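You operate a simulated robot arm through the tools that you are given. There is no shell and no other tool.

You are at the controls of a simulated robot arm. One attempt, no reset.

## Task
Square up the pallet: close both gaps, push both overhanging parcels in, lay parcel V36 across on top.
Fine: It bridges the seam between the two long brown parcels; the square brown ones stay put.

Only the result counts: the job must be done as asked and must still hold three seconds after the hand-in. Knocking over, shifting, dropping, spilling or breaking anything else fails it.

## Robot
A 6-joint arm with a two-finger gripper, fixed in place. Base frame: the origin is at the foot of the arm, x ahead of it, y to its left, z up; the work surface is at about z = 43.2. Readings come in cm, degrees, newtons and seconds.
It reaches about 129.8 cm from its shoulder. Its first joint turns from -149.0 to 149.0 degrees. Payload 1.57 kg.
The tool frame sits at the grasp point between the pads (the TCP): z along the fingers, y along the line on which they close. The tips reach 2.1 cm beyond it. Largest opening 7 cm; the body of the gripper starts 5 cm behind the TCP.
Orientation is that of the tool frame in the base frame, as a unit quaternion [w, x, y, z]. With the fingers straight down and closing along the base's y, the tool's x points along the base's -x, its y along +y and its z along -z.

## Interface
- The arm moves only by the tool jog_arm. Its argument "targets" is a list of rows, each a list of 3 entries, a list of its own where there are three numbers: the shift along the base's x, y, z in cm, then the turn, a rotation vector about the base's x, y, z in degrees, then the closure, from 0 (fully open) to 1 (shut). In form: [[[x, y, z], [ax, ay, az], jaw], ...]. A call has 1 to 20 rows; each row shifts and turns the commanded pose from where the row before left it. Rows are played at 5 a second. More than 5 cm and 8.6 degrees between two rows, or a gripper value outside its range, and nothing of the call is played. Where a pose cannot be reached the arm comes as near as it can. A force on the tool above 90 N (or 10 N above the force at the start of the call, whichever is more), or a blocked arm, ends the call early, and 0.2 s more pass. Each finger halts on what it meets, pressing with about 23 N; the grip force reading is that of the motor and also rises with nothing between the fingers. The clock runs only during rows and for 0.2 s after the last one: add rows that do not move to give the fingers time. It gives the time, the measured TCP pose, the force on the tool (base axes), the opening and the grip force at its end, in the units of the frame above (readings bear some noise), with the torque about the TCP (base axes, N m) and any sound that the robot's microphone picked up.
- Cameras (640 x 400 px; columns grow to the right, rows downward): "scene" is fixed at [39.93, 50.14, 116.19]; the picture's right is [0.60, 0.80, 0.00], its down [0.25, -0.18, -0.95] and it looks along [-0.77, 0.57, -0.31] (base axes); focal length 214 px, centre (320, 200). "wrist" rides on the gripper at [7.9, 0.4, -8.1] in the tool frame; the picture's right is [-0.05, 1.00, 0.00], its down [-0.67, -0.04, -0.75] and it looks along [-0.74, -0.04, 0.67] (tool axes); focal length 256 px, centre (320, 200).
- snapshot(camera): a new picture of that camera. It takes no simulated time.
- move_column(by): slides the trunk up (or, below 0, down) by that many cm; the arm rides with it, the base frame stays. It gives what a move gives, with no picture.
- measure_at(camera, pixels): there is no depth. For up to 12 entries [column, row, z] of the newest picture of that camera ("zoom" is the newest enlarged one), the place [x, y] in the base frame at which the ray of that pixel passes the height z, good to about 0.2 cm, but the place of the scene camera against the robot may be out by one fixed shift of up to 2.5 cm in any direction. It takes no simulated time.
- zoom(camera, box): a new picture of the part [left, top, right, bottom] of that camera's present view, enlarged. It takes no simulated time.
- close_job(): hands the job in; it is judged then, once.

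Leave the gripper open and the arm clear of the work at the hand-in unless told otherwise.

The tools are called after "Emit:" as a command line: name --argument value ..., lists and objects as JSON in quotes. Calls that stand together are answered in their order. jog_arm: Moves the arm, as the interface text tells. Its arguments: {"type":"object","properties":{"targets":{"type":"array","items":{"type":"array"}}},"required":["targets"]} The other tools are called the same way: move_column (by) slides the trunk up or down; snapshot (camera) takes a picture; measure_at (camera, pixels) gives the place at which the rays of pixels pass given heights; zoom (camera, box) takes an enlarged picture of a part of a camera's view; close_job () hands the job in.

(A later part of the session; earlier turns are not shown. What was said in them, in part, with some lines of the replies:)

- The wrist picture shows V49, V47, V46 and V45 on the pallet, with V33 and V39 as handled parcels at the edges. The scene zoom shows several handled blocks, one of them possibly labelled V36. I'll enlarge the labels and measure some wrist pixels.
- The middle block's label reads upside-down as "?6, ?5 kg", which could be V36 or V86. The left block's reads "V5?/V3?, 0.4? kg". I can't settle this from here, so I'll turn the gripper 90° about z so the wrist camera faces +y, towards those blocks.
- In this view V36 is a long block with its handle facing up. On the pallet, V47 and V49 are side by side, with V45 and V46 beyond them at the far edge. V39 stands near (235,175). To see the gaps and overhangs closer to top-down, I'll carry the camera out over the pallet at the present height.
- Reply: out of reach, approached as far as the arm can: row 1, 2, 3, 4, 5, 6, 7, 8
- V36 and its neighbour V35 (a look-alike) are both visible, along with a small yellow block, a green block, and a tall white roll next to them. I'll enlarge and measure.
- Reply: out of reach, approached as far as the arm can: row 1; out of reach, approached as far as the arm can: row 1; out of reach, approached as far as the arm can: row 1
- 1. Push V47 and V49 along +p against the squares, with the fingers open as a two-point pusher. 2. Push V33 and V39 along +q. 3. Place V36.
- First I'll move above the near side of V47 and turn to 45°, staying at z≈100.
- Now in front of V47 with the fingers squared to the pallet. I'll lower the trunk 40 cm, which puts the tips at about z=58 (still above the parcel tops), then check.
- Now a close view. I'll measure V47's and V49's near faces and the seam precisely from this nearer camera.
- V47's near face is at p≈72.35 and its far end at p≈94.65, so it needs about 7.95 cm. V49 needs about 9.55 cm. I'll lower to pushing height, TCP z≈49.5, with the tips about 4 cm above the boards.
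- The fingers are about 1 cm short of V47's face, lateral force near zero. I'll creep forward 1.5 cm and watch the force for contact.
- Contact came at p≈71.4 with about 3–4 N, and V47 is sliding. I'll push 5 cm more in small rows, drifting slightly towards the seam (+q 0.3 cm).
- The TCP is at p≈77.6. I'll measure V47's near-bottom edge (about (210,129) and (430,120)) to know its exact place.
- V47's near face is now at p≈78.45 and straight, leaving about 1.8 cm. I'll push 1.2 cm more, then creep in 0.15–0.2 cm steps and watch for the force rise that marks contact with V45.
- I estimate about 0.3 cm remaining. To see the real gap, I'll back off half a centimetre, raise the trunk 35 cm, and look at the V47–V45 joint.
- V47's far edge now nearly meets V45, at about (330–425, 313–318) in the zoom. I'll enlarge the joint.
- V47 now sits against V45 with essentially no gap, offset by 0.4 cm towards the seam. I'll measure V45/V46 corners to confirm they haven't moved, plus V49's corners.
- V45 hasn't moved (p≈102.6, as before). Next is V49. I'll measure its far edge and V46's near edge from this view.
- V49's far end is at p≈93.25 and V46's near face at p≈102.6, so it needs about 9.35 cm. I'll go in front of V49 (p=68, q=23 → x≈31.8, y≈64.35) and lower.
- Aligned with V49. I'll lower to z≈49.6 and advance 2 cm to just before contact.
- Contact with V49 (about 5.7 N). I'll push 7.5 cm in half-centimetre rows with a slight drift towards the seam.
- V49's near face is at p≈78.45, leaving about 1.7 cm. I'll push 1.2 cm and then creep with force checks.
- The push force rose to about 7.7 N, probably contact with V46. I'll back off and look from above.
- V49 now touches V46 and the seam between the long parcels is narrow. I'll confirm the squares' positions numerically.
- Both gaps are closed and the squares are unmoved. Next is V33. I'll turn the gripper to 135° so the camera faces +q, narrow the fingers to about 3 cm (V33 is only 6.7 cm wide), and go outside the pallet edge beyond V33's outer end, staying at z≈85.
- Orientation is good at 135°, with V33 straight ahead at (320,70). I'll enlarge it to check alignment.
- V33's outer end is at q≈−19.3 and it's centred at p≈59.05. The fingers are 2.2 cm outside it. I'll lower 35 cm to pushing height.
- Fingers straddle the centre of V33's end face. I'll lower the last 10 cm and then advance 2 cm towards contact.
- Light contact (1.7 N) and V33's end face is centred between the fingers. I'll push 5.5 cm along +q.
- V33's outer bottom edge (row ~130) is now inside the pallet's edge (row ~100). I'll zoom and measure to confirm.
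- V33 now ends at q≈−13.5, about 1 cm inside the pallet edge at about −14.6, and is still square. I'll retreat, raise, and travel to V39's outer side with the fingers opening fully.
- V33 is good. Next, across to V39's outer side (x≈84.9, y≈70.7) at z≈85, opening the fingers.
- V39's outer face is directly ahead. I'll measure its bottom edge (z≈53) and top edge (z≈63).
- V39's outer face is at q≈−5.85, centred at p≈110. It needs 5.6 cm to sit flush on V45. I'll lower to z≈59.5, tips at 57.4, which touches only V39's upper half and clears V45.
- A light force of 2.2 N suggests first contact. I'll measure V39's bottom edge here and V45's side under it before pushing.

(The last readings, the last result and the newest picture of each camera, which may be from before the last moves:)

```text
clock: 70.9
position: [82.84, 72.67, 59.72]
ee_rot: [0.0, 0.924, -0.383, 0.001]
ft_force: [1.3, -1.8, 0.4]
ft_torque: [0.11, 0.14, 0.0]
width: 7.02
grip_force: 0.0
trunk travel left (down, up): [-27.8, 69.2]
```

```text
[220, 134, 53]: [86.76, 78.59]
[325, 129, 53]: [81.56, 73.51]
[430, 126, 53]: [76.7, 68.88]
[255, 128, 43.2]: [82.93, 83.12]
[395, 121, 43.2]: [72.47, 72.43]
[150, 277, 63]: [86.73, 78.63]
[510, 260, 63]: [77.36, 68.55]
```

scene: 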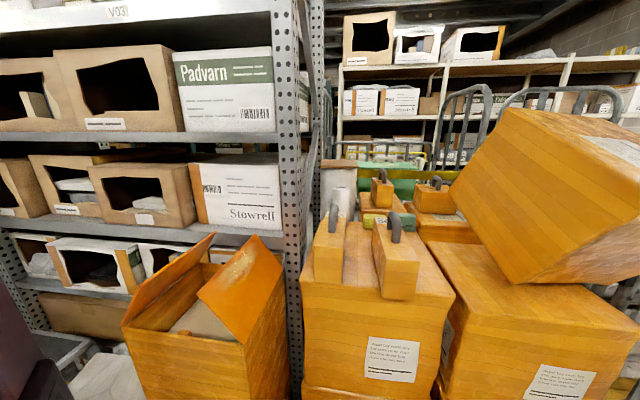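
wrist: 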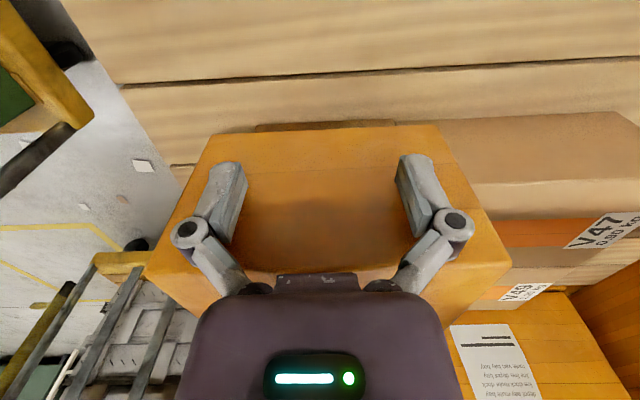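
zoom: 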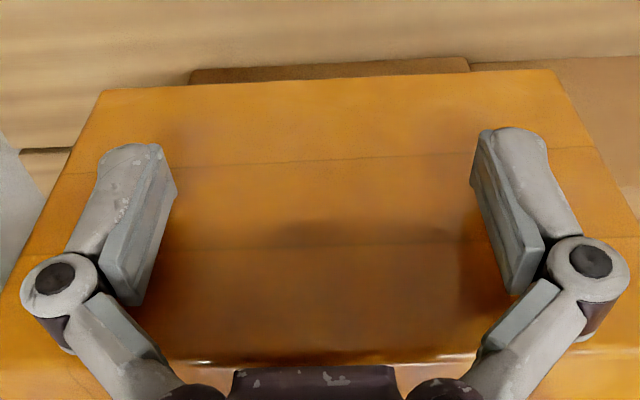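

V39's face is at q≈−5.7 and V45's side at q≈0, an overhang of 5.7 cm. I'll push 4.5 cm, then recheck.

Emit:
jog_arm --targets '[[[-0.354, 0.354, 0], [0, 0, 0], 0], [[-0.354, 0.354, 0], [0, 0, 0], 0], [[-0.354, 0.354, 0], [0, 0, 0], 0], [[-0.354, 0.354, 0], [0, 0, 0], 0], [[-0.354, 0.354, 0], [0, 0, 0], 0], [[-0.354, 0.354, 0], [0, 0, 0], 0], [[-0.354, 0.354, 0], [0, 0, 0], 0], [[-0.354, 0.354, 0], [0, 0, 0], 0], [[-0.354, 0.354, 0], [0, 0, 0], 0], [[0, 0, 0], [0, 0, 0], 0]]'

Emit:
snapshot --camera "wrist"

Emit:
zoom --camera "wrist" --box '[160, 80, 480, 280]'

```text
clock: 73.1
position: [79.71, 75.98, 59.6]
ee_rot: [0.0, 0.924, -0.382, 0.0]
ft_force: [1.2, -1.6, 0.8]
ft_torque: [0.07, 0.06, -0.02]
width: 6.99
grip_force: 0.0
trunk travel left (down, up): [-27.8, 69.2]
```

```text
taken
```

wrist: 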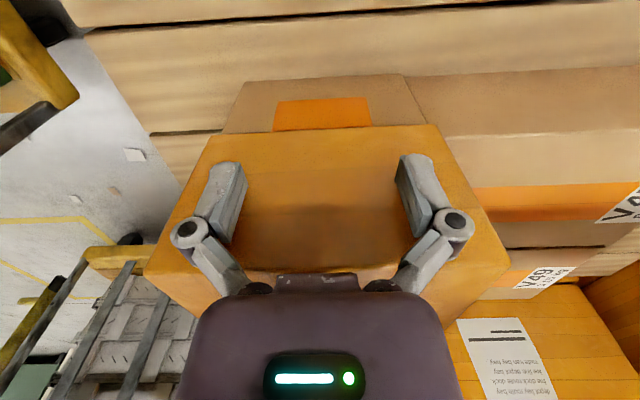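

```text
2.00 times, centred on (320, 180) of wrist
```

zoom: 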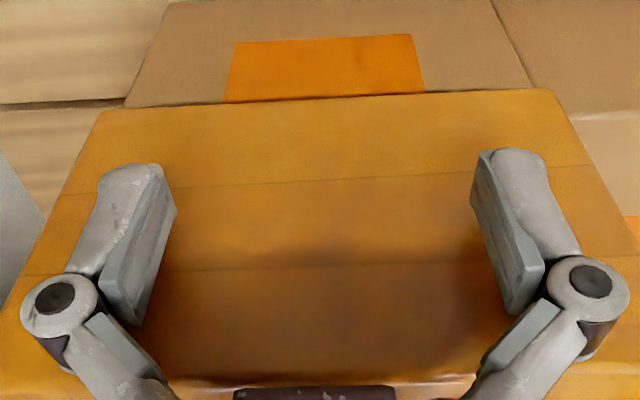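

V45's side is now visible behind V39's lower edge. I'll measure how much overhang remains.

Emit:
measure_at --camera "wrist" --pixels '[[220, 135, 53], [325, 129.5, 53], [425, 125.5, 53], [245, 82.5, 43.2], [404, 75, 43.2], [325, 79, 43.2]]'

Emit:
zoom --camera "wrist" --box '[210, 60, 450, 150]'

```text
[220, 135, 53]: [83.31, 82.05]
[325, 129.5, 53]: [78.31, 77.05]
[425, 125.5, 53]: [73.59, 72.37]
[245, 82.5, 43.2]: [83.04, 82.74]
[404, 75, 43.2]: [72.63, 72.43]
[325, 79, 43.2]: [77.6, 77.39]
```

```text
2.67 times, centred on (330, 105) of wrist
```

zoom: 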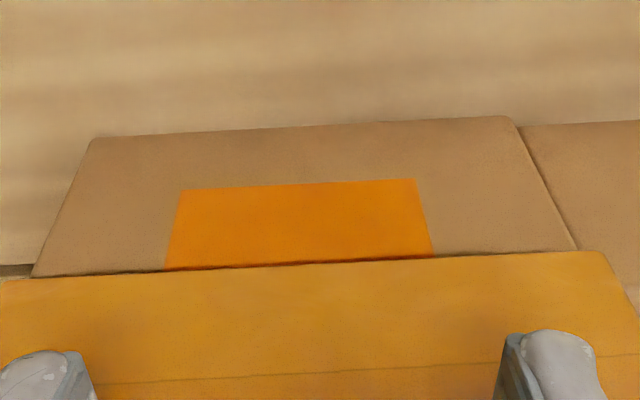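

0.7 cm of overhang remains and V39 is parallel. I'll push 0.85 cm more.

Emit:
jog_arm --targets '[[[-0.3, 0.3, 0], [0, 0, 0], 0], [[-0.3, 0.3, 0], [0, 0, 0], 0], [[0, 0, 0], [0, 0, 0], 0]]'

Emit:
snapshot --camera "wrist"

Emit:
zoom --camera "wrist" --box '[180, 50, 460, 150]'

```text
clock: 73.9
position: [79.26, 76.49, 59.65]
ee_rot: [0.0, 0.924, -0.383, 0.0]
ft_force: [2.0, -2.1, 0.7]
ft_torque: [0.11, 0.12, -0.01]
width: 6.99
grip_force: 0.1
trunk travel left (down, up): [-27.8, 69.2]
```

```text
taken
```

wrist: 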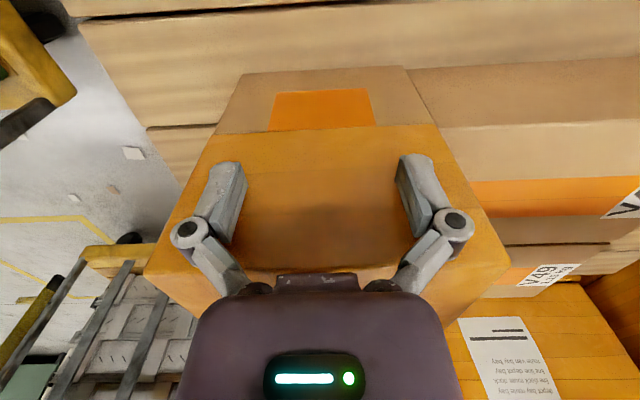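

```text
2.29 times, centred on (320, 100) of wrist
```

zoom: 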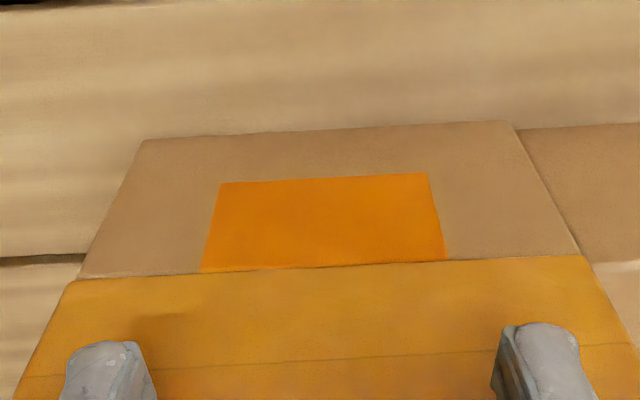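

Emit:
measure_at --camera "wrist" --pixels '[[220, 135.2, 53.1], [325, 129.5, 53.1], [425, 124.5, 53.1], [243.4, 72.9, 43.2], [400.9, 65, 43.2], [325, 69, 43.2], [215.5, 134, 53.1], [573, 155, 53.1]]'

```text
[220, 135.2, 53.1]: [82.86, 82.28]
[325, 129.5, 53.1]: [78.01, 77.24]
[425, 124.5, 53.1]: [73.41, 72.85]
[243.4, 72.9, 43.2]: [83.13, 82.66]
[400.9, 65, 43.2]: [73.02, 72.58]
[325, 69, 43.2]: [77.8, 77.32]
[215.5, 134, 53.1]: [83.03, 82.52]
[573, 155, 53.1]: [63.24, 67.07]
```

The overhang is down to about 0.1–0.2 cm and V45 is unmoved. One last 0.35 cm push, then I'll back off and lift.

Emit:
jog_arm --targets '[[[-0.25, 0.25, 0], [0, 0, 0], 0], [[0, 0, 0], [0, 0, 0], 0]]'

Emit:
jog_arm --targets '[[[0.7, -0.7, 0], [0, 0, 0], 0], [[1.4, -1.4, 0], [0, 0, 0], 0], [[1.4, -1.4, 0], [0, 0, 0], 0], [[0, 0, 0], [0, 0, 0], 0]]'

Emit:
snapshot --camera "wrist"

Emit:
zoom --camera "wrist" --box '[180, 50, 460, 225]'

```text
clock: 74.5
position: [78.85, 76.83, 59.65]
ee_rot: [0.001, 0.924, -0.383, 0.0]
ft_force: [1.5, -1.9, 0.0]
ft_torque: [0.12, 0.09, 0.05]
width: 6.99
grip_force: 0.1
trunk travel left (down, up): [-27.8, 69.2]
```

```text
clock: 75.5
position: [82.38, 73.4, 59.69]
ee_rot: [0.0, 0.924, -0.383, 0.001]
ft_force: [0.1, -0.6, 0.7]
ft_torque: [0.01, 0.01, -0.04]
width: 7.02
grip_force: 0.1
trunk travel left (down, up): [-27.8, 69.2]
```

```text
taken
```

wrist: 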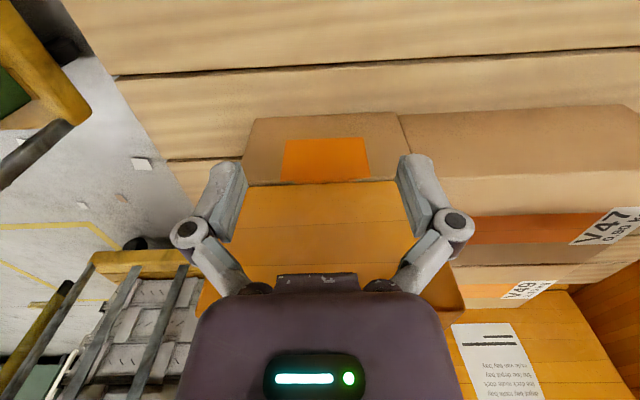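

```text
2.29 times, centred on (320, 138) of wrist
```

zoom: 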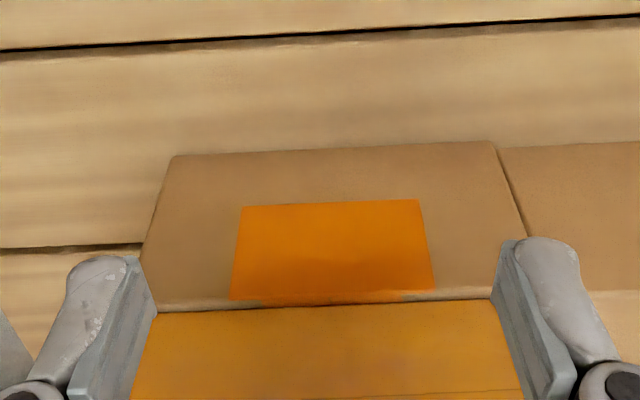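

V39 is now flush: V45's top rim just shows in front of it. Next is V36. I'll raise the trunk to z≈105 and travel to a viewing spot just outside V36's near end (x≈19.2, y≈85.7).

Emit:
move_column --by 45

Emit:
snapshot --camera "wrist"

Emit:
snapshot --camera "scene"

```text
refused: 45 is not a number from -40 to 40
```

```text
taken
```

wrist: 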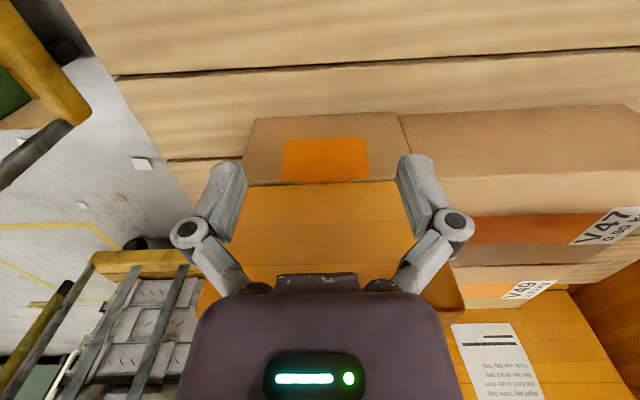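

```text
taken
```

scene: 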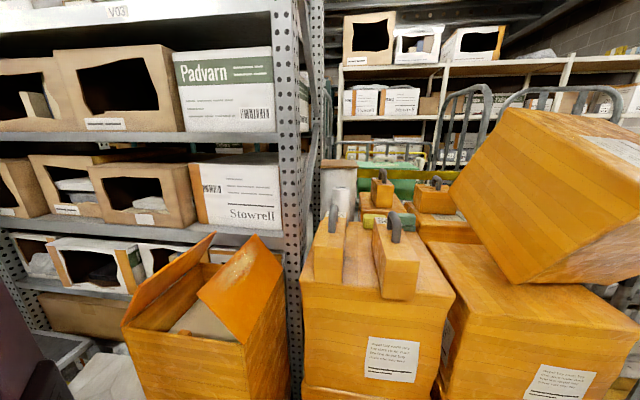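

A single trunk move is limited to 40 cm, so I'll raise in two moves.

Emit:
move_column --by 30

Emit:
snapshot --camera "wrist"

Emit:
move_column --by 15

```text
clock: 78.5
position: [82.34, 73.38, 89.62]
ee_rot: [-0.001, 0.924, -0.383, 0.001]
ft_force: [-1.2, 0.3, 0.1]
ft_torque: [-0.01, 0.03, 0.0]
width: 6.99
grip_force: 0.1
trunk travel left (down, up): [-57.8, 39.2]
```

```text
taken
```

wrist: 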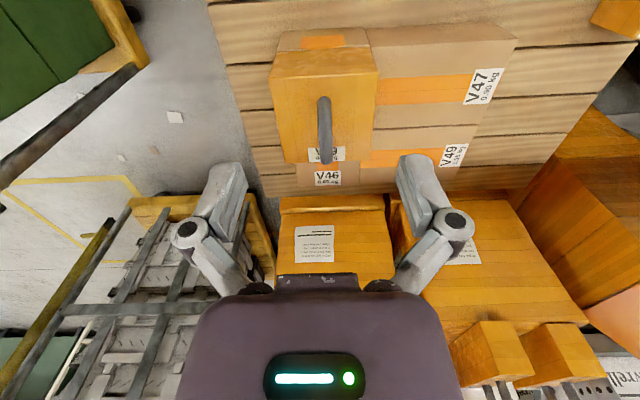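

```text
clock: 80.3
position: [82.36, 73.28, 104.71]
ee_rot: [0.0, 0.924, -0.382, 0.0]
ft_force: [0.0, -0.5, -0.1]
ft_torque: [0.03, 0.0, -0.03]
width: 7.01
grip_force: 0.0
trunk travel left (down, up): [-72.8, 24.2]
```

The pallet layout looks tidy from here. Next I'll travel to the viewing spot by V36.

Emit:
jog_arm --targets '[[[-4.85, 0.95, 0], [0, 0, 0], 0], [[-4.85, 0.95, 0], [0, 0, 0], 0], [[-4.85, 0.95, 0], [0, 0, 0], 0], [[-4.85, 0.95, 0], [0, 0, 0], 0], [[-4.85, 0.95, 0], [0, 0, 0], 0], [[-4.85, 0.95, 0], [0, 0, 0], 0], [[-4.85, 0.95, 0], [0, 0, 0], 0], [[-4.85, 0.95, 0], [0, 0, 0], 0], [[-4.85, 0.95, 0], [0, 0, 0], 0], [[-4.85, 0.95, 0], [0, 0, 0], 0], [[-4.85, 0.95, 0], [0, 0, 0], 0], [[0, 0, 0], [0, 0, 0], 0]]'

Emit:
snapshot --camera "wrist"

Emit:
snapshot --camera "scene"

```text
clock: 82.9
position: [28.94, 83.93, 104.5]
ee_rot: [0.0, 0.924, -0.383, 0.0]
ft_force: [0.2, -0.3, -0.4]
ft_torque: [-0.02, 0.0, 0.01]
width: 6.98
grip_force: 0.0
trunk travel left (down, up): [-72.8, 24.2]
```

```text
taken
```

wrist: 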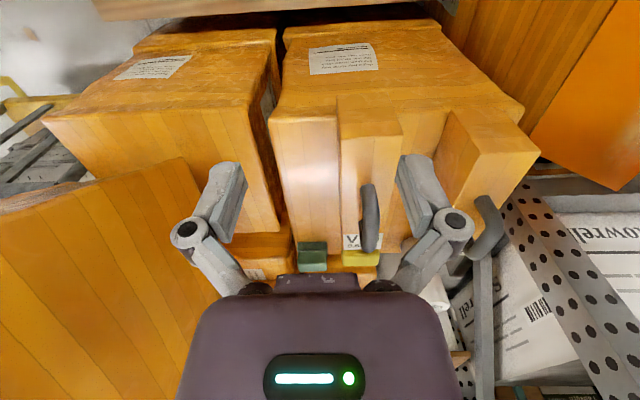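

```text
taken
```

scene: 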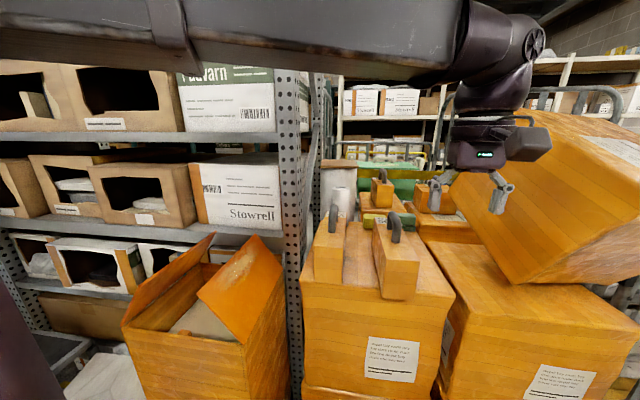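

V36 shows at (370,170), with its handle right of centre, and the tilted box is well off to the left. I'll shift about 5.5 cm along −p to line up with V36.

Emit:
jog_arm --targets '[[[-2, -2, 0], [0, 0, 0], 0], [[-1.95, -1.95, 0], [0, 0, 0], 0], [[0, 0, 0], [0, 0, 0], 0]]'

Emit:
snapshot --camera "wrist"

Emit:
zoom --camera "wrist" --box '[240, 80, 432, 280]'

```text
clock: 83.7
position: [25.05, 80.12, 104.63]
ee_rot: [0.0, 0.924, -0.383, 0.001]
ft_force: [0.2, 0.0, 0.1]
ft_torque: [-0.02, 0.02, -0.01]
width: 6.97
grip_force: 0.1
out of reach, approached as far as the arm can: row 1
trunk travel left (down, up): [-72.8, 24.2]
```

```text
taken
```

wrist: 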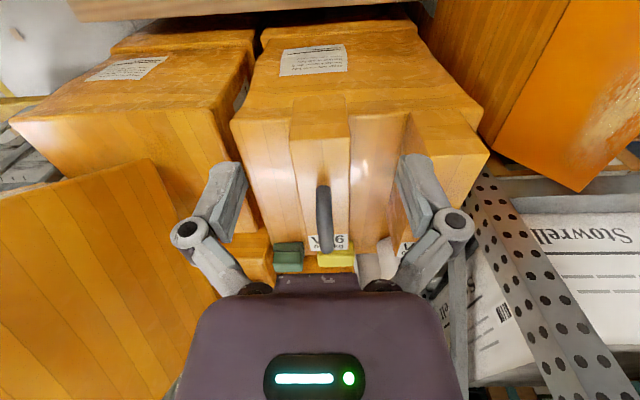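

```text
2.00 times, centred on (336, 180) of wrist
```

zoom: 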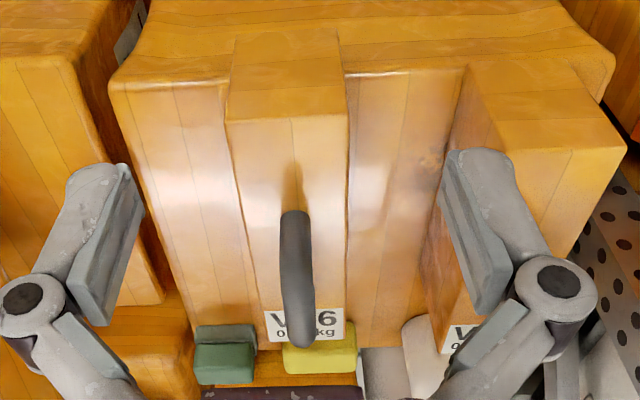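

V36 is now straight ahead. I'll measure its end edge (289,141)–(349,136) and its handle line (323,188)–(325,252).

Emit:
measure_at --camera "wrist" --pixels '[[289.5, 141, 90.5], [349.5, 136, 90.5], [323.5, 190, 94], [325, 245, 94], [323.5, 190, 95], [325, 245, 95], [349.5, 235, 90.5], [304, 250, 90.5], [289.5, 141, 91], [349.5, 136, 91]]'

```text
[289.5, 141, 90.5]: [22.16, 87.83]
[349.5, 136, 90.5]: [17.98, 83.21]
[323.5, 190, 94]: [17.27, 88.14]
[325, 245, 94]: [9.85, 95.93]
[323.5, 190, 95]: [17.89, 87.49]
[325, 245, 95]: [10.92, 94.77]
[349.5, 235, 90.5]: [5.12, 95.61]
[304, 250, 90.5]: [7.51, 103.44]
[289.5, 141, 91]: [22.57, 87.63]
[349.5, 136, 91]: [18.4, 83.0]
```

The handle bar is at p≈74.6, centred over V36. Before moving in, I'll check how close the tilted box's corner (150,160)–(218,290) comes.

Emit:
measure_at --camera "wrist" --pixels '[[150, 160, 80], [150, 160, 90], [150, 160, 100], [218, 290, 95], [218, 290, 105], [200, 255, 95], [200, 255, 105], [590, 330, 100], [480, 190, 80], [480, 190, 100]]'

Emit:
zoom --camera "scene" --box '[380, 80, 640, 300]'

```text
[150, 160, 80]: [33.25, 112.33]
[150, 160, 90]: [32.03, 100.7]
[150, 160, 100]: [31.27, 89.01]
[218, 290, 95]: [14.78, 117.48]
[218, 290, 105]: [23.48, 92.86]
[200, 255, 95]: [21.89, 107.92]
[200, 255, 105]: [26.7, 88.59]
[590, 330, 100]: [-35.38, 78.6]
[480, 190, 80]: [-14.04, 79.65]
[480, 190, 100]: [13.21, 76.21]
```

```text
1.82 times, centred on (510, 190) of scene
```

zoom: 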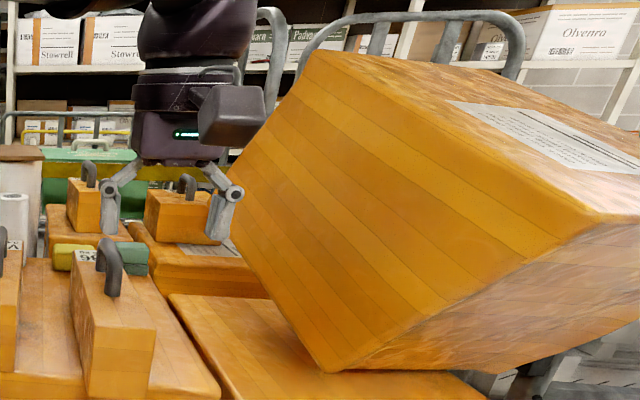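

The tilted box's nearest corner is at about p≈88, q≈60, roughly 9 cm clear of where the gripper will be. The path to the handle (p=74.6, q=57) is free, so I'll move over it at z≈104.6 with fingers open.

Emit:
jog_arm --targets '[[[-3.165, 3.235, 0], [0, 0, 0], 0], [[-3.165, 3.235, 0], [0, 0, 0], 0], [[-3.165, 3.235, 0], [0, 0, 0], 0], [[-3.165, 3.235, 0], [0, 0, 0], 0], [[0, 0, 0], [0, 0, 0], 0]]'

Emit:
snapshot --camera "wrist"

Emit:
zoom --camera "scene" --box '[280, 60, 500, 300]'

```text
clock: 84.9
position: [12.43, 92.76, 104.71]
ee_rot: [0.0, 0.924, -0.383, 0.0]
ft_force: [0.8, 0.1, 0.2]
ft_torque: [0.03, -0.01, -0.02]
width: 6.99
grip_force: 0.0
trunk travel left (down, up): [-72.8, 24.2]
```

```text
taken
```

wrist: 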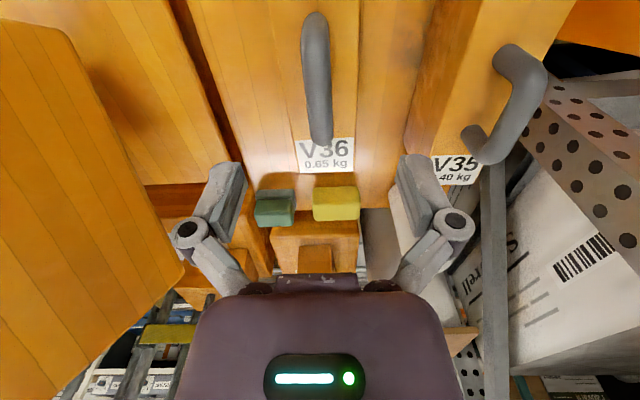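

```text
1.67 times, centred on (390, 180) of scene
```

zoom: 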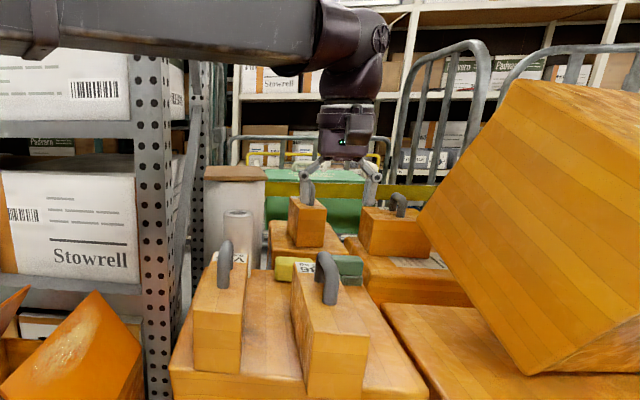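

The handle shows at (316,15)–(322,140). I'll measure its bar to verify the TCP is over its centre.

Emit:
zoom --camera "wrist" --box '[230, 0, 410, 180]'

Emit:
measure_at --camera "wrist" --pixels '[[316, 25, 94], [321, 120, 94], [316, 25, 95], [321, 120, 95], [303, 60, 94], [331, 60, 94], [316, 12, 95], [322, 145, 93], [298, 138, 90.5], [354, 138, 90.5]]'

```text
2.22 times, centred on (320, 90) of wrist
```

zoom: 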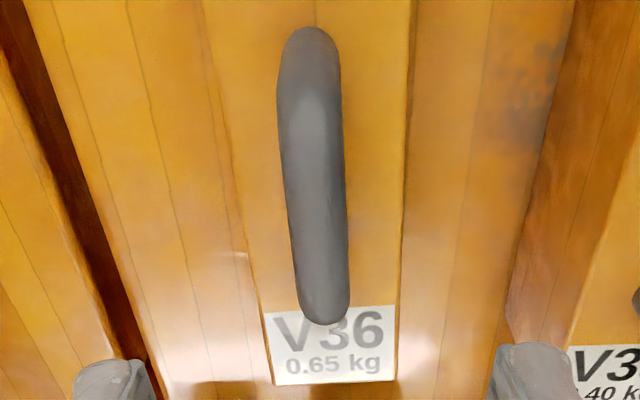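

```text
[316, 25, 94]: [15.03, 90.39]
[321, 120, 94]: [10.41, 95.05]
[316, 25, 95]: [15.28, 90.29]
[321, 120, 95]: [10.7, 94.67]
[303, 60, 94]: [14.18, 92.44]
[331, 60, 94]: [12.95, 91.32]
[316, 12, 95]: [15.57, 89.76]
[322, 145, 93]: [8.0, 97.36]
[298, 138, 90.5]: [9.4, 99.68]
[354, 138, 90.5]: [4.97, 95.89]
```

The bar centre is at p≈74.55, q≈56.8, 1.7 cm thick, and the TCP is at p≈74.4, q≈56.8. I'll correct by 0.15 cm and lower 7.7 cm, then look from the scene camera.

Emit:
jog_arm --targets '[[[0.1, 0.1, 0], [0, 0, 0], 0], [[0, 0, 0], [0, 0, 0], 0]]'

Emit:
move_column --by -7.7

Emit:
snapshot --camera "wrist"

Emit:
zoom --camera "scene" --box '[350, 170, 450, 270]'

```text
clock: 85.5
position: [12.57, 92.83, 104.56]
ee_rot: [0.0, 0.925, -0.381, 0.0]
ft_force: [0.0, -0.2, 0.7]
ft_torque: [-0.02, 0.03, 0.02]
width: 6.98
grip_force: 0.1
trunk travel left (down, up): [-72.8, 24.2]
```

```text
clock: 86.6
position: [12.63, 92.9, 96.89]
ee_rot: [0.0, 0.924, -0.383, -0.001]
ft_force: [-0.5, -0.3, -0.1]
ft_torque: [0.0, 0.02, -0.01]
width: 7.0
grip_force: 0.1
trunk travel left (down, up): [-65.1, 31.9]
```

```text
taken
```

wrist: 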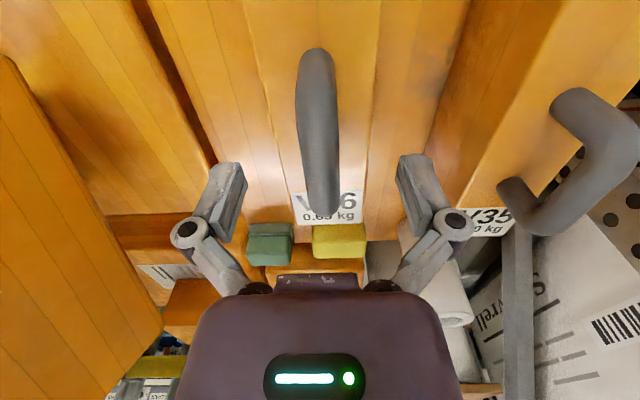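

```text
4.00 times, centred on (400, 220) of scene
```

zoom: 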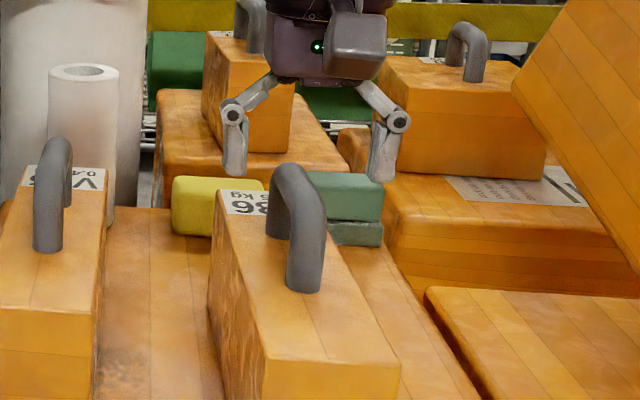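

In the wrist picture the bar (columns 300–338) is centred on the gripper axis (column 320), and the scene view shows the fingers on both sides of it, just above. I'll lower 2.7 cm so the pads flank the bar, tips at about 92.1, still above V36's top.

Emit:
move_column --by -2.7

Emit:
snapshot --camera "wrist"

Emit:
zoom --camera "scene" --box '[350, 170, 450, 270]'

```text
clock: 87.3
position: [12.57, 92.88, 94.22]
ee_rot: [0.0, 0.924, -0.383, -0.001]
ft_force: [0.3, -0.3, 0.3]
ft_torque: [-0.02, 0.0, 0.02]
width: 7.0
grip_force: 0.1
trunk travel left (down, up): [-62.4, 34.6]
```

```text
taken
```

wrist: 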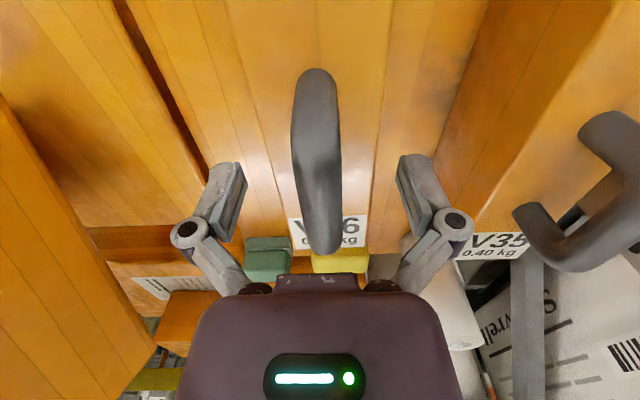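

```text
4.00 times, centred on (400, 220) of scene
```

zoom: 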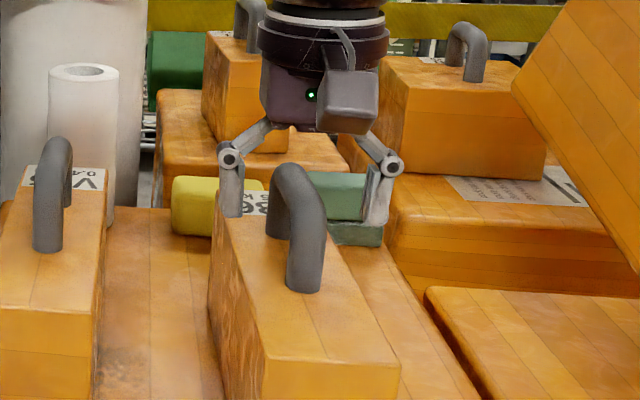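

The fingers are around the handle, but I want to verify the height and centring more carefully, so a tighter scene zoom comes first.

Emit:
zoom --camera "scene" --box '[370, 195, 426, 251]'

Emit:
zoom --camera "wrist" --box '[220, 50, 420, 270]'

```text
7.14 times, centred on (398, 223) of scene
```

zoom: 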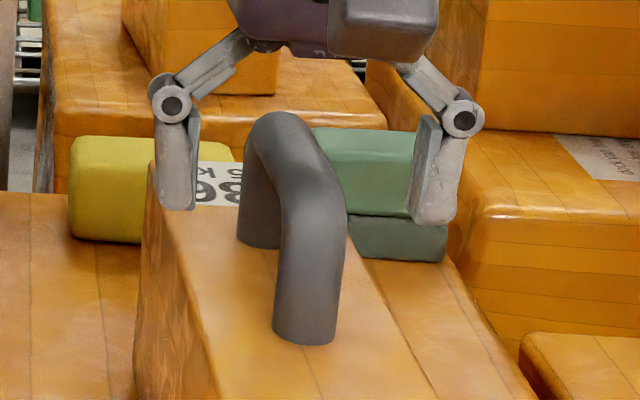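

```text
1.82 times, centred on (320, 160) of wrist
```

zoom: 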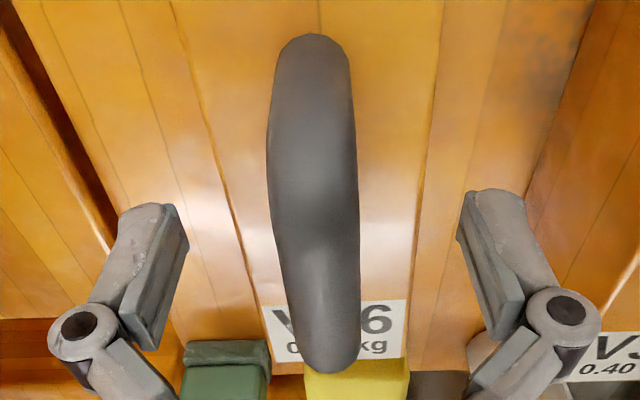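

The bar is about 2 cm thick and its centre is about 0.8 cm above the current TCP. I'll raise 0.6 cm, nudge 0.15 cm to centre, then close the fingers on it.

Emit:
move_column --by 0.6

Emit:
jog_arm --targets '[[[0.11, 0.11, 0], [0, 0, 0], 0], [[0, 0, 0], [0, 0, 0], 0.4], [[0, 0, 0], [0, 0, 0], 0.6], [[0, 0, 0], [0, 0, 0], 1], [[0, 0, 0], [0, 0, 0], 1], [[0, 0, 0], [0, 0, 0], 1], [[0, 0, 0], [0, 0, 0], 1]]'

Emit:
snapshot --camera "wrist"

Emit:
zoom --camera "scene" --box '[350, 190, 450, 290]'

```text
clock: 87.9
position: [12.62, 93.05, 94.78]
ee_rot: [0.0, 0.924, -0.383, 0.0]
ft_force: [-0.4, 0.1, 0.6]
ft_torque: [0.01, 0.02, 0.01]
width: 6.98
grip_force: 0.1
trunk travel left (down, up): [-63.0, 34.0]
```

```text
clock: 89.5
position: [12.67, 92.95, 94.89]
ee_rot: [0.0, 0.924, -0.383, 0.0]
ft_force: [-1.4, -1.8, 1.1]
ft_torque: [0.03, 0.16, 0.13]
width: 1.89
grip_force: 23.1
trunk travel left (down, up): [-63.0, 34.0]
```

```text
taken
```

wrist: 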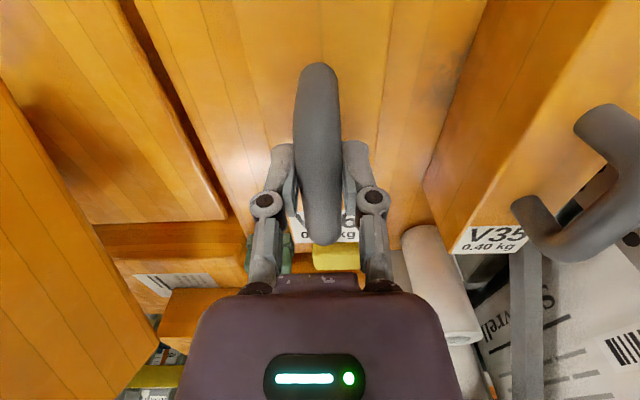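

```text
4.00 times, centred on (400, 240) of scene
```

zoom: 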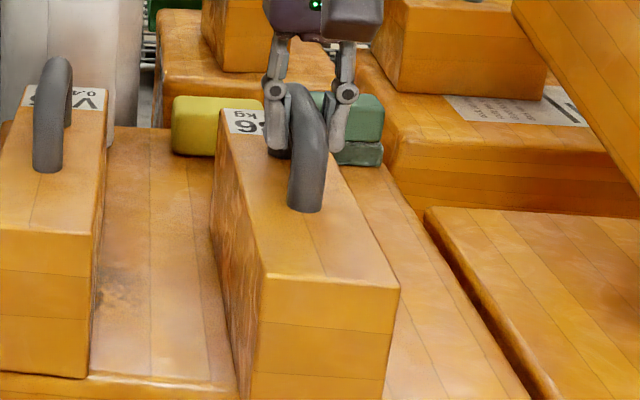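

Gripped (width 1.89 cm, 23 N). I'll lift just 1.5 cm and check that V36 hangs level.

Emit:
move_column --by 1.5

Emit:
snapshot --camera "wrist"

Emit:
zoom --camera "scene" --box '[330, 190, 460, 310]'

```text
clock: 90.1
position: [12.72, 93.1, 96.25]
ee_rot: [0.001, 0.924, -0.383, 0.0]
ft_force: [0.2, 0.8, -5.8]
ft_torque: [-0.08, -0.05, -0.03]
width: 1.89
grip_force: 22.3
trunk travel left (down, up): [-64.5, 32.5]
```

```text
taken
```

wrist: 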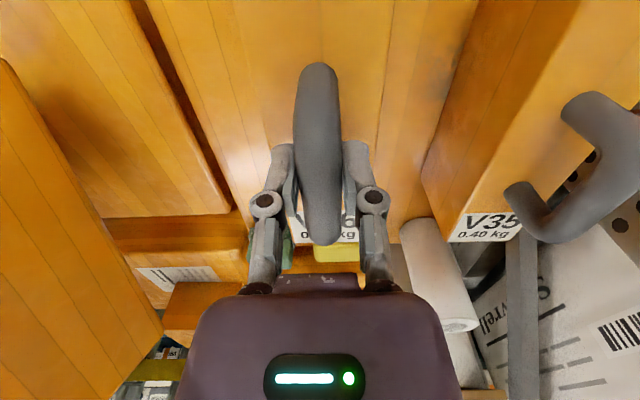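

```text
3.33 times, centred on (395, 250) of scene
```

zoom: 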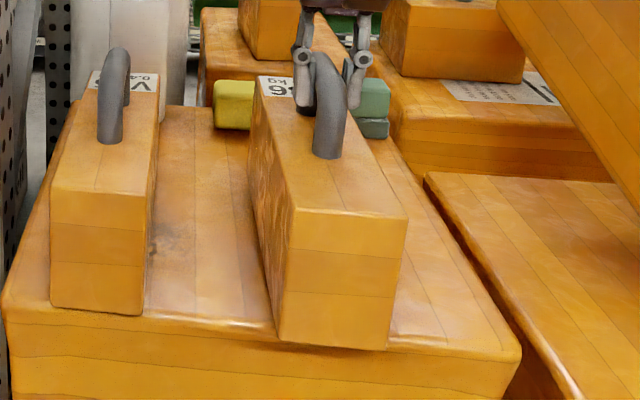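

V36 hangs level (load −5.8 N, tiny torque). I'll lift another 6 cm and then carry it straight back along −q, off the crate and over the pallet.

Emit:
move_column --by 6

Emit:
jog_arm --targets '[[[0.9, -0.9, 0], [0, 0, 0], 1], [[1.4, -1.4, 0], [0, 0, 0], 1], [[1.8, -1.8, 0], [0, 0, 0], 1], [[1.8, -1.8, 0], [0, 0, 0], 1], [[1.8, -1.8, 0], [0, 0, 0], 1], [[1.8, -1.8, 0], [0, 0, 0], 1], [[0, 0, 0], [0, 0, 0], 1]]'

Emit:
snapshot --camera "wrist"

Emit:
snapshot --camera "scene"

```text
clock: 91.1
position: [12.61, 93.07, 102.37]
ee_rot: [0.0, 0.924, -0.382, 0.0]
ft_force: [-0.1, -0.2, -6.4]
ft_torque: [-0.11, -0.05, 0.0]
width: 1.89
grip_force: 23.3
trunk travel left (down, up): [-70.5, 26.5]
```

```text
clock: 92.7
position: [22.2, 83.69, 102.16]
ee_rot: [0.0, 0.924, -0.382, 0.001]
ft_force: [0.0, 0.3, -6.7]
ft_torque: [-0.06, -0.03, 0.02]
width: 1.9
grip_force: 22.9
trunk travel left (down, up): [-70.5, 26.5]
```

```text
taken
```

wrist: 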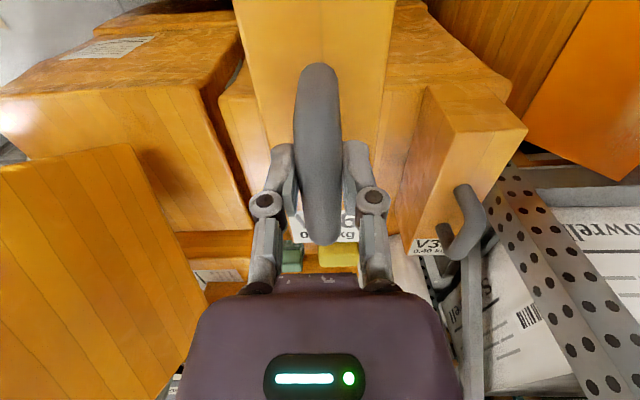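

```text
taken
```

scene: 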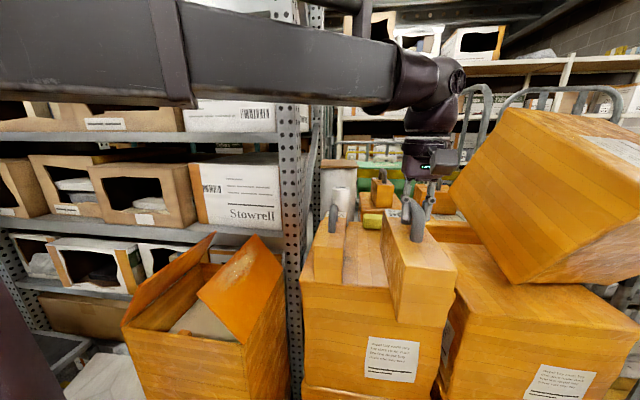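

V36 is clear of the crate. I'll continue along −q to q≈14.5, above the pallet.

Emit:
jog_arm --targets '[[[1.2, -1.2, 0], [0, 0, 0], 1], [[1.9, -1.9, 0], [0, 0, 0], 1], [[1.9, -1.9, 0], [0, 0, 0], 1], [[1.9, -1.9, 0], [0, 0, 0], 1], [[1.9, -1.9, 0], [0, 0, 0], 1], [[1.9, -1.9, 0], [0, 0, 0], 1], [[1.9, -1.9, 0], [0, 0, 0], 1], [[1.9, -1.9, 0], [0, 0, 0], 1], [[1.9, -1.9, 0], [0, 0, 0], 1], [[1.9, -1.9, 0], [0, 0, 0], 1], [[1.4, -1.4, 0], [0, 0, 0], 1], [[0.7, -0.7, 0], [0, 0, 0], 1], [[0, 0, 0], [0, 0, 0], 1]]'

Emit:
jog_arm --targets '[[[0.9, 0.9, 0], [0, 0, 0], 1], [[1.6, 1.6, 0], [0, 0, 0], 1], [[1.9, 1.9, 0], [0, 0, 0], 1], [[1.9, 1.9, 0], [0, 0, 0], 1], [[1.9, 1.9, 0], [0, 0, 0], 1], [[1.9, 1.9, 0], [0, 0, 0], 1], [[1.4, 1.4, 0], [0, 0, 0], 1], [[0, 0, 0], [0, 0, 0], 1], [[0, 0, 0], [0, 0, 0], 1]]'

Emit:
snapshot --camera "wrist"

```text
clock: 95.5
position: [42.81, 63.22, 102.3]
ee_rot: [-0.001, 0.924, -0.383, -0.001]
ft_force: [0.7, -0.7, -6.4]
ft_torque: [-0.06, -0.05, 0.04]
width: 1.9
grip_force: 23.5
trunk travel left (down, up): [-70.5, 26.5]
```

```text
clock: 97.5
position: [54.07, 74.74, 102.33]
ee_rot: [0.0, 0.924, -0.383, 0.0]
ft_force: [1.0, -0.5, -6.5]
ft_torque: [-0.07, -0.07, -0.01]
width: 1.88
grip_force: 22.8
trunk travel left (down, up): [-70.5, 26.5]
```

```text
taken
```

wrist: 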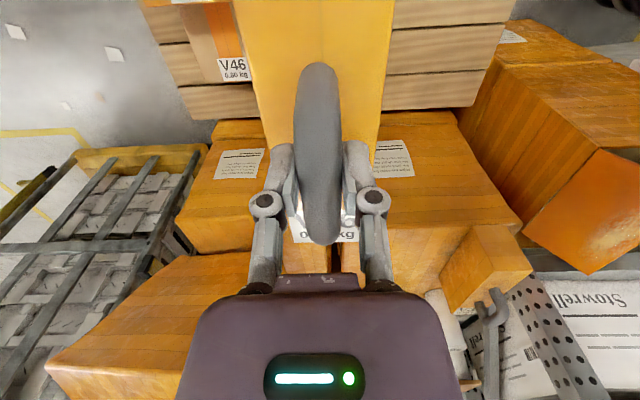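

V36 is over the long parcels (TCP p≈91.1, q≈14.6), with its body centre at about q≈15.2, right over the seam. I'll check its outline and then lower 30 cm to hover about 5 cm above.

Emit:
measure_at --camera "wrist" --pixels '[[357, 241, 97.8], [300, 243, 97.8], [240, 50, 97.8], [388, 50, 97.8]]'

Emit:
move_column --by -29

Emit:
snapshot --camera "wrist"

```text
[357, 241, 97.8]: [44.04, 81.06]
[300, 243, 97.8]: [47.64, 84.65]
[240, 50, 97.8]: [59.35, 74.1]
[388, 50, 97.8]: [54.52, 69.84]
```

```text
clock: 100.5
position: [54.12, 74.69, 73.41]
ee_rot: [0.0, 0.924, -0.383, 0.0]
ft_force: [0.3, -0.5, -5.7]
ft_torque: [-0.07, -0.07, -0.01]
width: 1.87
grip_force: 23.6
trunk travel left (down, up): [-41.5, 55.5]
```

```text
taken
```

wrist: 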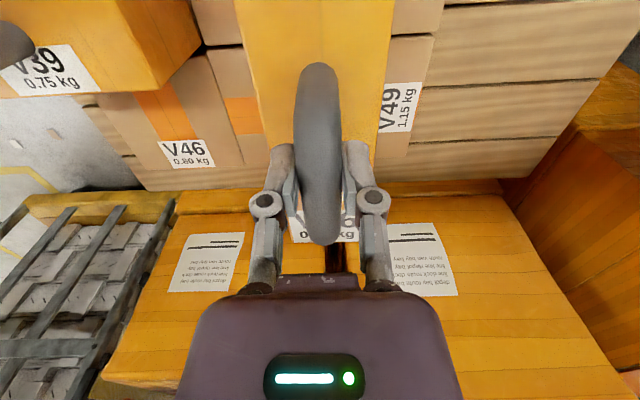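

V36 spans about q 4.5–26.3, centred at p≈91.15, so it overlaps both parcels by more than 10 cm. I'll lower 4.5 cm, then small steps until the load transfers.

Emit:
move_column --by -4.5

Emit:
move_column --by -0.8

Emit:
snapshot --camera "wrist"

```text
clock: 101.3
position: [54.06, 74.75, 68.82]
ee_rot: [0.0, 0.924, -0.383, -0.001]
ft_force: [-0.5, 0.2, -6.5]
ft_torque: [-0.05, -0.06, 0.01]
width: 1.9
grip_force: 23.4
trunk travel left (down, up): [-37.0, 60.0]
```

```text
clock: 101.9
position: [53.98, 74.68, 68.1]
ee_rot: [0.001, 0.924, -0.383, 0.0]
ft_force: [-0.6, -0.9, -1.8]
ft_torque: [-0.01, 0.05, 0.0]
width: 1.89
grip_force: 22.9
trunk travel left (down, up): [-36.2, 60.8]
```

```text
taken
```

wrist: 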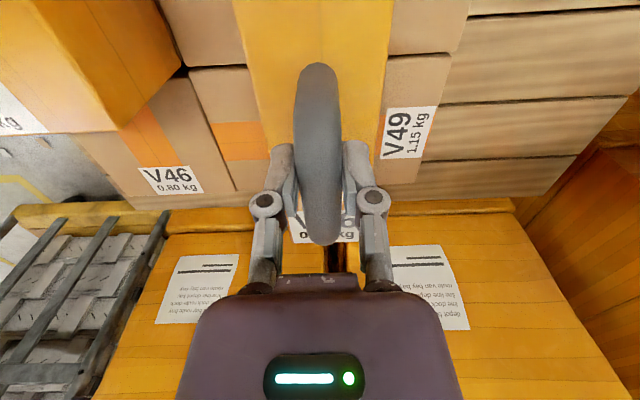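

The load dropped from −6.5 to −1.8 N, so V36 is touching down. One more 0.15 cm step to rest it fully.

Emit:
move_column --by -0.12

Emit:
zoom --camera "wrist" --box '[200, 0, 460, 220]'

```text
clock: 102.4
position: [54.03, 74.46, 68.07]
ee_rot: [-0.001, 0.924, -0.383, 0.0]
ft_force: [-0.9, 0.8, 11.5]
ft_torque: [-0.04, -0.01, -0.02]
width: 1.94
grip_force: 23.1
trunk travel left (down, up): [-36.1, 60.9]
```

```text
1.82 times, centred on (330, 110) of wrist
```

zoom: 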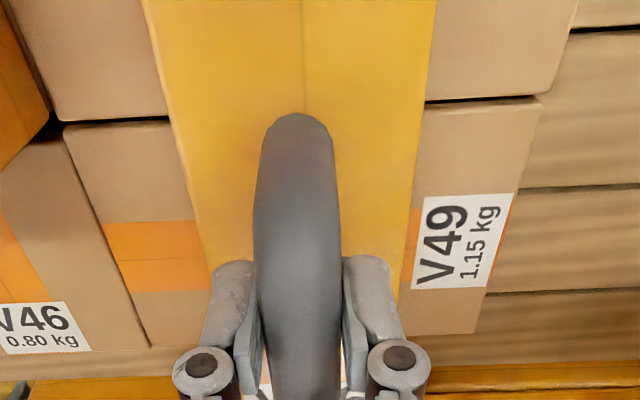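

Now fully supported (+11.5 N, slight press). I'll relieve the press by 0.1 cm, then open the fingers gently.

Emit:
move_column --by 0.1

Emit:
jog_arm --targets '[[[0, 0, 0], [0, 0, 0], 0.68], [[0, 0, 0], [0, 0, 0], 0.6], [[0, 0, 0], [0, 0, 0], 0.4], [[0, 0, 0], [0, 0, 0], 0.2], [[0, 0, 0], [0, 0, 0], 0], [[0, 0, 0], [0, 0, 0], 0], [[0, 0, 0], [0, 0, 0], 0]]'

Emit:
snapshot --camera "wrist"

```text
clock: 102.9
position: [53.99, 74.6, 67.97]
ee_rot: [0.0, 0.924, -0.383, 0.0]
ft_force: [-1.4, -2.0, 3.3]
ft_torque: [0.06, 0.04, -0.02]
width: 1.89
grip_force: 23.0
trunk travel left (down, up): [-36.2, 60.8]
```

```text
clock: 104.5
position: [54.01, 74.68, 67.98]
ee_rot: [0.0, 0.924, -0.383, 0.0]
ft_force: [-0.3, 1.0, -0.7]
ft_torque: [-0.02, -0.02, 0.0]
width: 7.01
grip_force: 0.1
trunk travel left (down, up): [-36.2, 60.8]
```

```text
taken
```

wrist: 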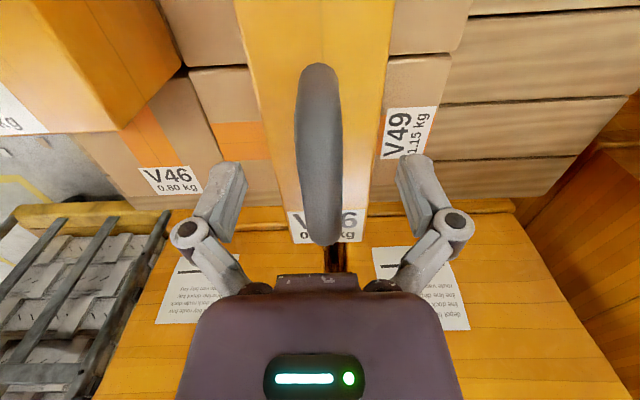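

V36 is released and standing still. I'll raise the gripper straight up and inspect the whole pallet.

Emit:
move_column --by 5

Emit:
move_column --by 35

Emit:
snapshot --camera "wrist"

```text
clock: 105.4
position: [54.05, 74.61, 72.96]
ee_rot: [-0.001, 0.924, -0.382, 0.0]
ft_force: [-0.4, 0.1, -0.2]
ft_torque: [0.0, -0.05, 0.01]
width: 6.99
grip_force: 0.1
trunk travel left (down, up): [-41.2, 55.8]
```

```text
clock: 108.8
position: [54.13, 74.59, 108.02]
ee_rot: [0.0, 0.924, -0.383, 0.0]
ft_force: [0.8, -0.4, -0.1]
ft_torque: [-0.01, 0.04, -0.01]
width: 7.0
grip_force: 0.1
trunk travel left (down, up): [-76.2, 20.8]
```

```text
taken
```

wrist: 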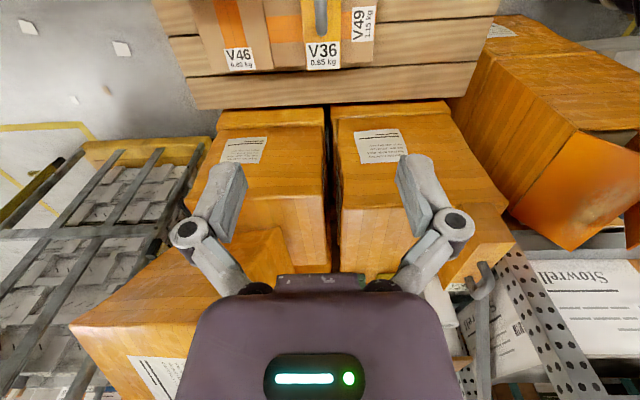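

I'll back off in −q so the camera can see the whole load.

Emit:
jog_arm --targets '[[[2.5, -3.575, 0], [0, 0, 0], 0], [[2.5, -3.575, 0], [0, 0, 0], 0], [[2.5, -3.575, 0], [0, 0, 0], 0], [[2.5, -3.575, 0], [0, 0, 0], 0], [[2.5, -3.575, 0], [0, 0, 0], 0], [[2.5, -3.575, 0], [0, 0, 0], 0], [[2.5, -3.575, 0], [0, 0, 0], 0], [[2.5, -3.575, 0], [0, 0, 0], 0], [[0, 0, 0], [0, 0, 0], 0]]'

Emit:
snapshot --camera "wrist"

Emit:
zoom --camera "wrist" --box '[180, 0, 500, 200]'

Emit:
snapshot --camera "scene"

```text
clock: 110.8
position: [74.01, 45.93, 107.92]
ee_rot: [-0.001, 0.924, -0.383, 0.001]
ft_force: [0.3, -0.2, -0.1]
ft_torque: [-0.02, 0.03, 0.0]
width: 7.02
grip_force: 0.0
trunk travel left (down, up): [-76.2, 20.8]
```

```text
taken
```

wrist: 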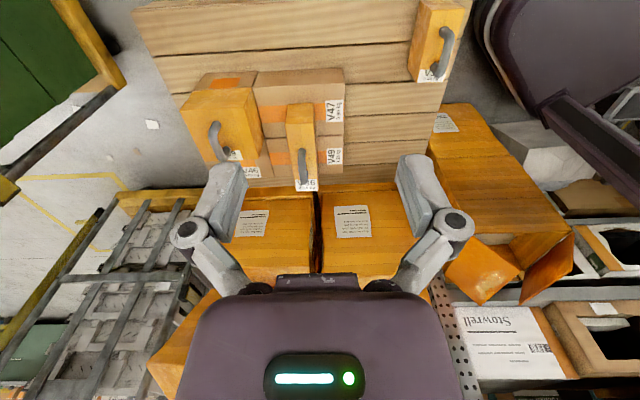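

```text
2.00 times, centred on (340, 100) of wrist
```

zoom: 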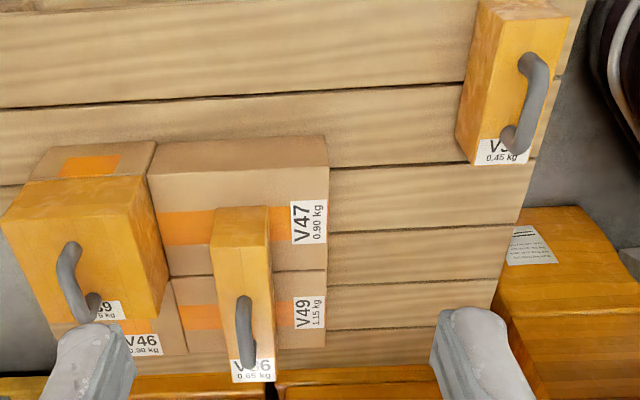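

```text
taken
```

scene: 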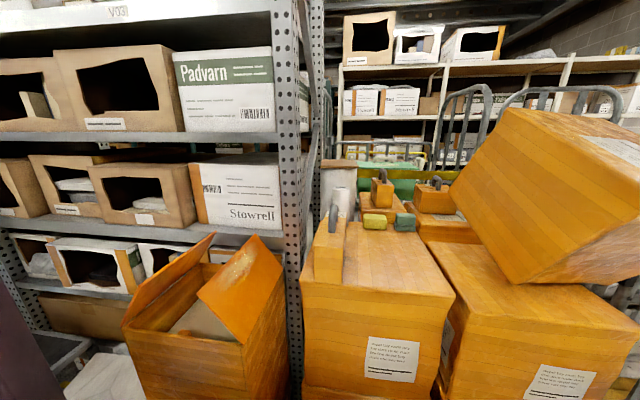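

Everything looks right: V36 lies across the seam, V39 is on V45, and V33 is inside the pallet edge. I'll take a last close check of the joints, V39's edge, and V33.

Emit:
zoom --camera "wrist" --box '[170, 60, 362, 200]'

Emit:
zoom --camera "wrist" --box '[380, 0, 500, 90]'

Emit:
measure_at --camera "wrist" --pixels '[[200, 75, 43.2], [254, 71, 43.2], [193, 91, 53], [252, 88, 53], [286, 107, 63], [312, 104, 63], [295, 186, 63], [317, 184, 63], [344, 69, 43.2], [259, 71, 43.2]]'

```text
2.86 times, centred on (266, 130) of wrist
```

zoom: 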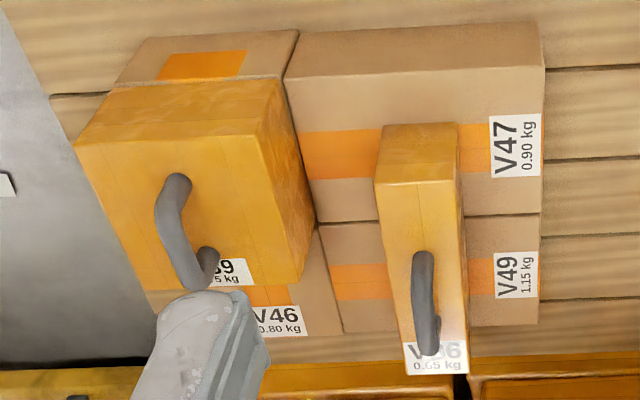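

```text
4.44 times, centred on (440, 45) of wrist
```

zoom: 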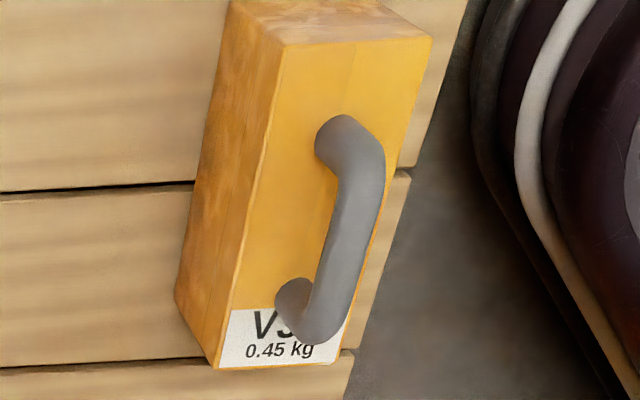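

```text
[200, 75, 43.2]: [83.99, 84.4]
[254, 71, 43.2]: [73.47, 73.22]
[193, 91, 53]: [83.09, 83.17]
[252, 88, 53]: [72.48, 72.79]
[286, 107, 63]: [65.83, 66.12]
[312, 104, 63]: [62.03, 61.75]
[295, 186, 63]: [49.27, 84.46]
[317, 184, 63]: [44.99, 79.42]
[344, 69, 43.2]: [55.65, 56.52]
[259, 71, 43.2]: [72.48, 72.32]
```

The final checks all pass:

- **Gaps:** V47 and V49 sit against V45 and V46 with a tight seam between them, and the squares haven't moved.
- **V39:** its edge is flush with V45 (both at q≈0).
- **V33:** it is fully on the pallet.
- **V36:** it lies across both long parcels.

The gripper is open and about 40 cm clear, so I'm handing in.

Emit:
close_job

```text
The job is handed in.
```

I've squared up the pallet and handed the job in; I haven't seen the verdict. These are my final camera readings:

- **Gaps:** I took "both gaps" to mean the V47–V45 and V49–V46 gaps (about 8 and 9.4 cm). Both are closed, with no visible gap left. The seam between V47 and V49 also narrowed from about 1.1 cm to a few millimetres.
- **Square parcels:** V45 and V46 stayed put. Their positions read the same as before, to within about 0.3 cm.
- **Overhanging parcels:** V33 is about 1 cm inside the pallet edge. V39 was overhanging V45 by about 5.7 cm and now sits flush on top of it.
- **V36:** It lies across V47 and V49, centred within about half a centimetre of the seam, with more than 10 cm on each. It stayed still when I let go.

The neighbouring look-alike V35 and the small yellow and green blocks look undisturbed. The gripper is open, outside the pallet edge and about 40 cm above the load.
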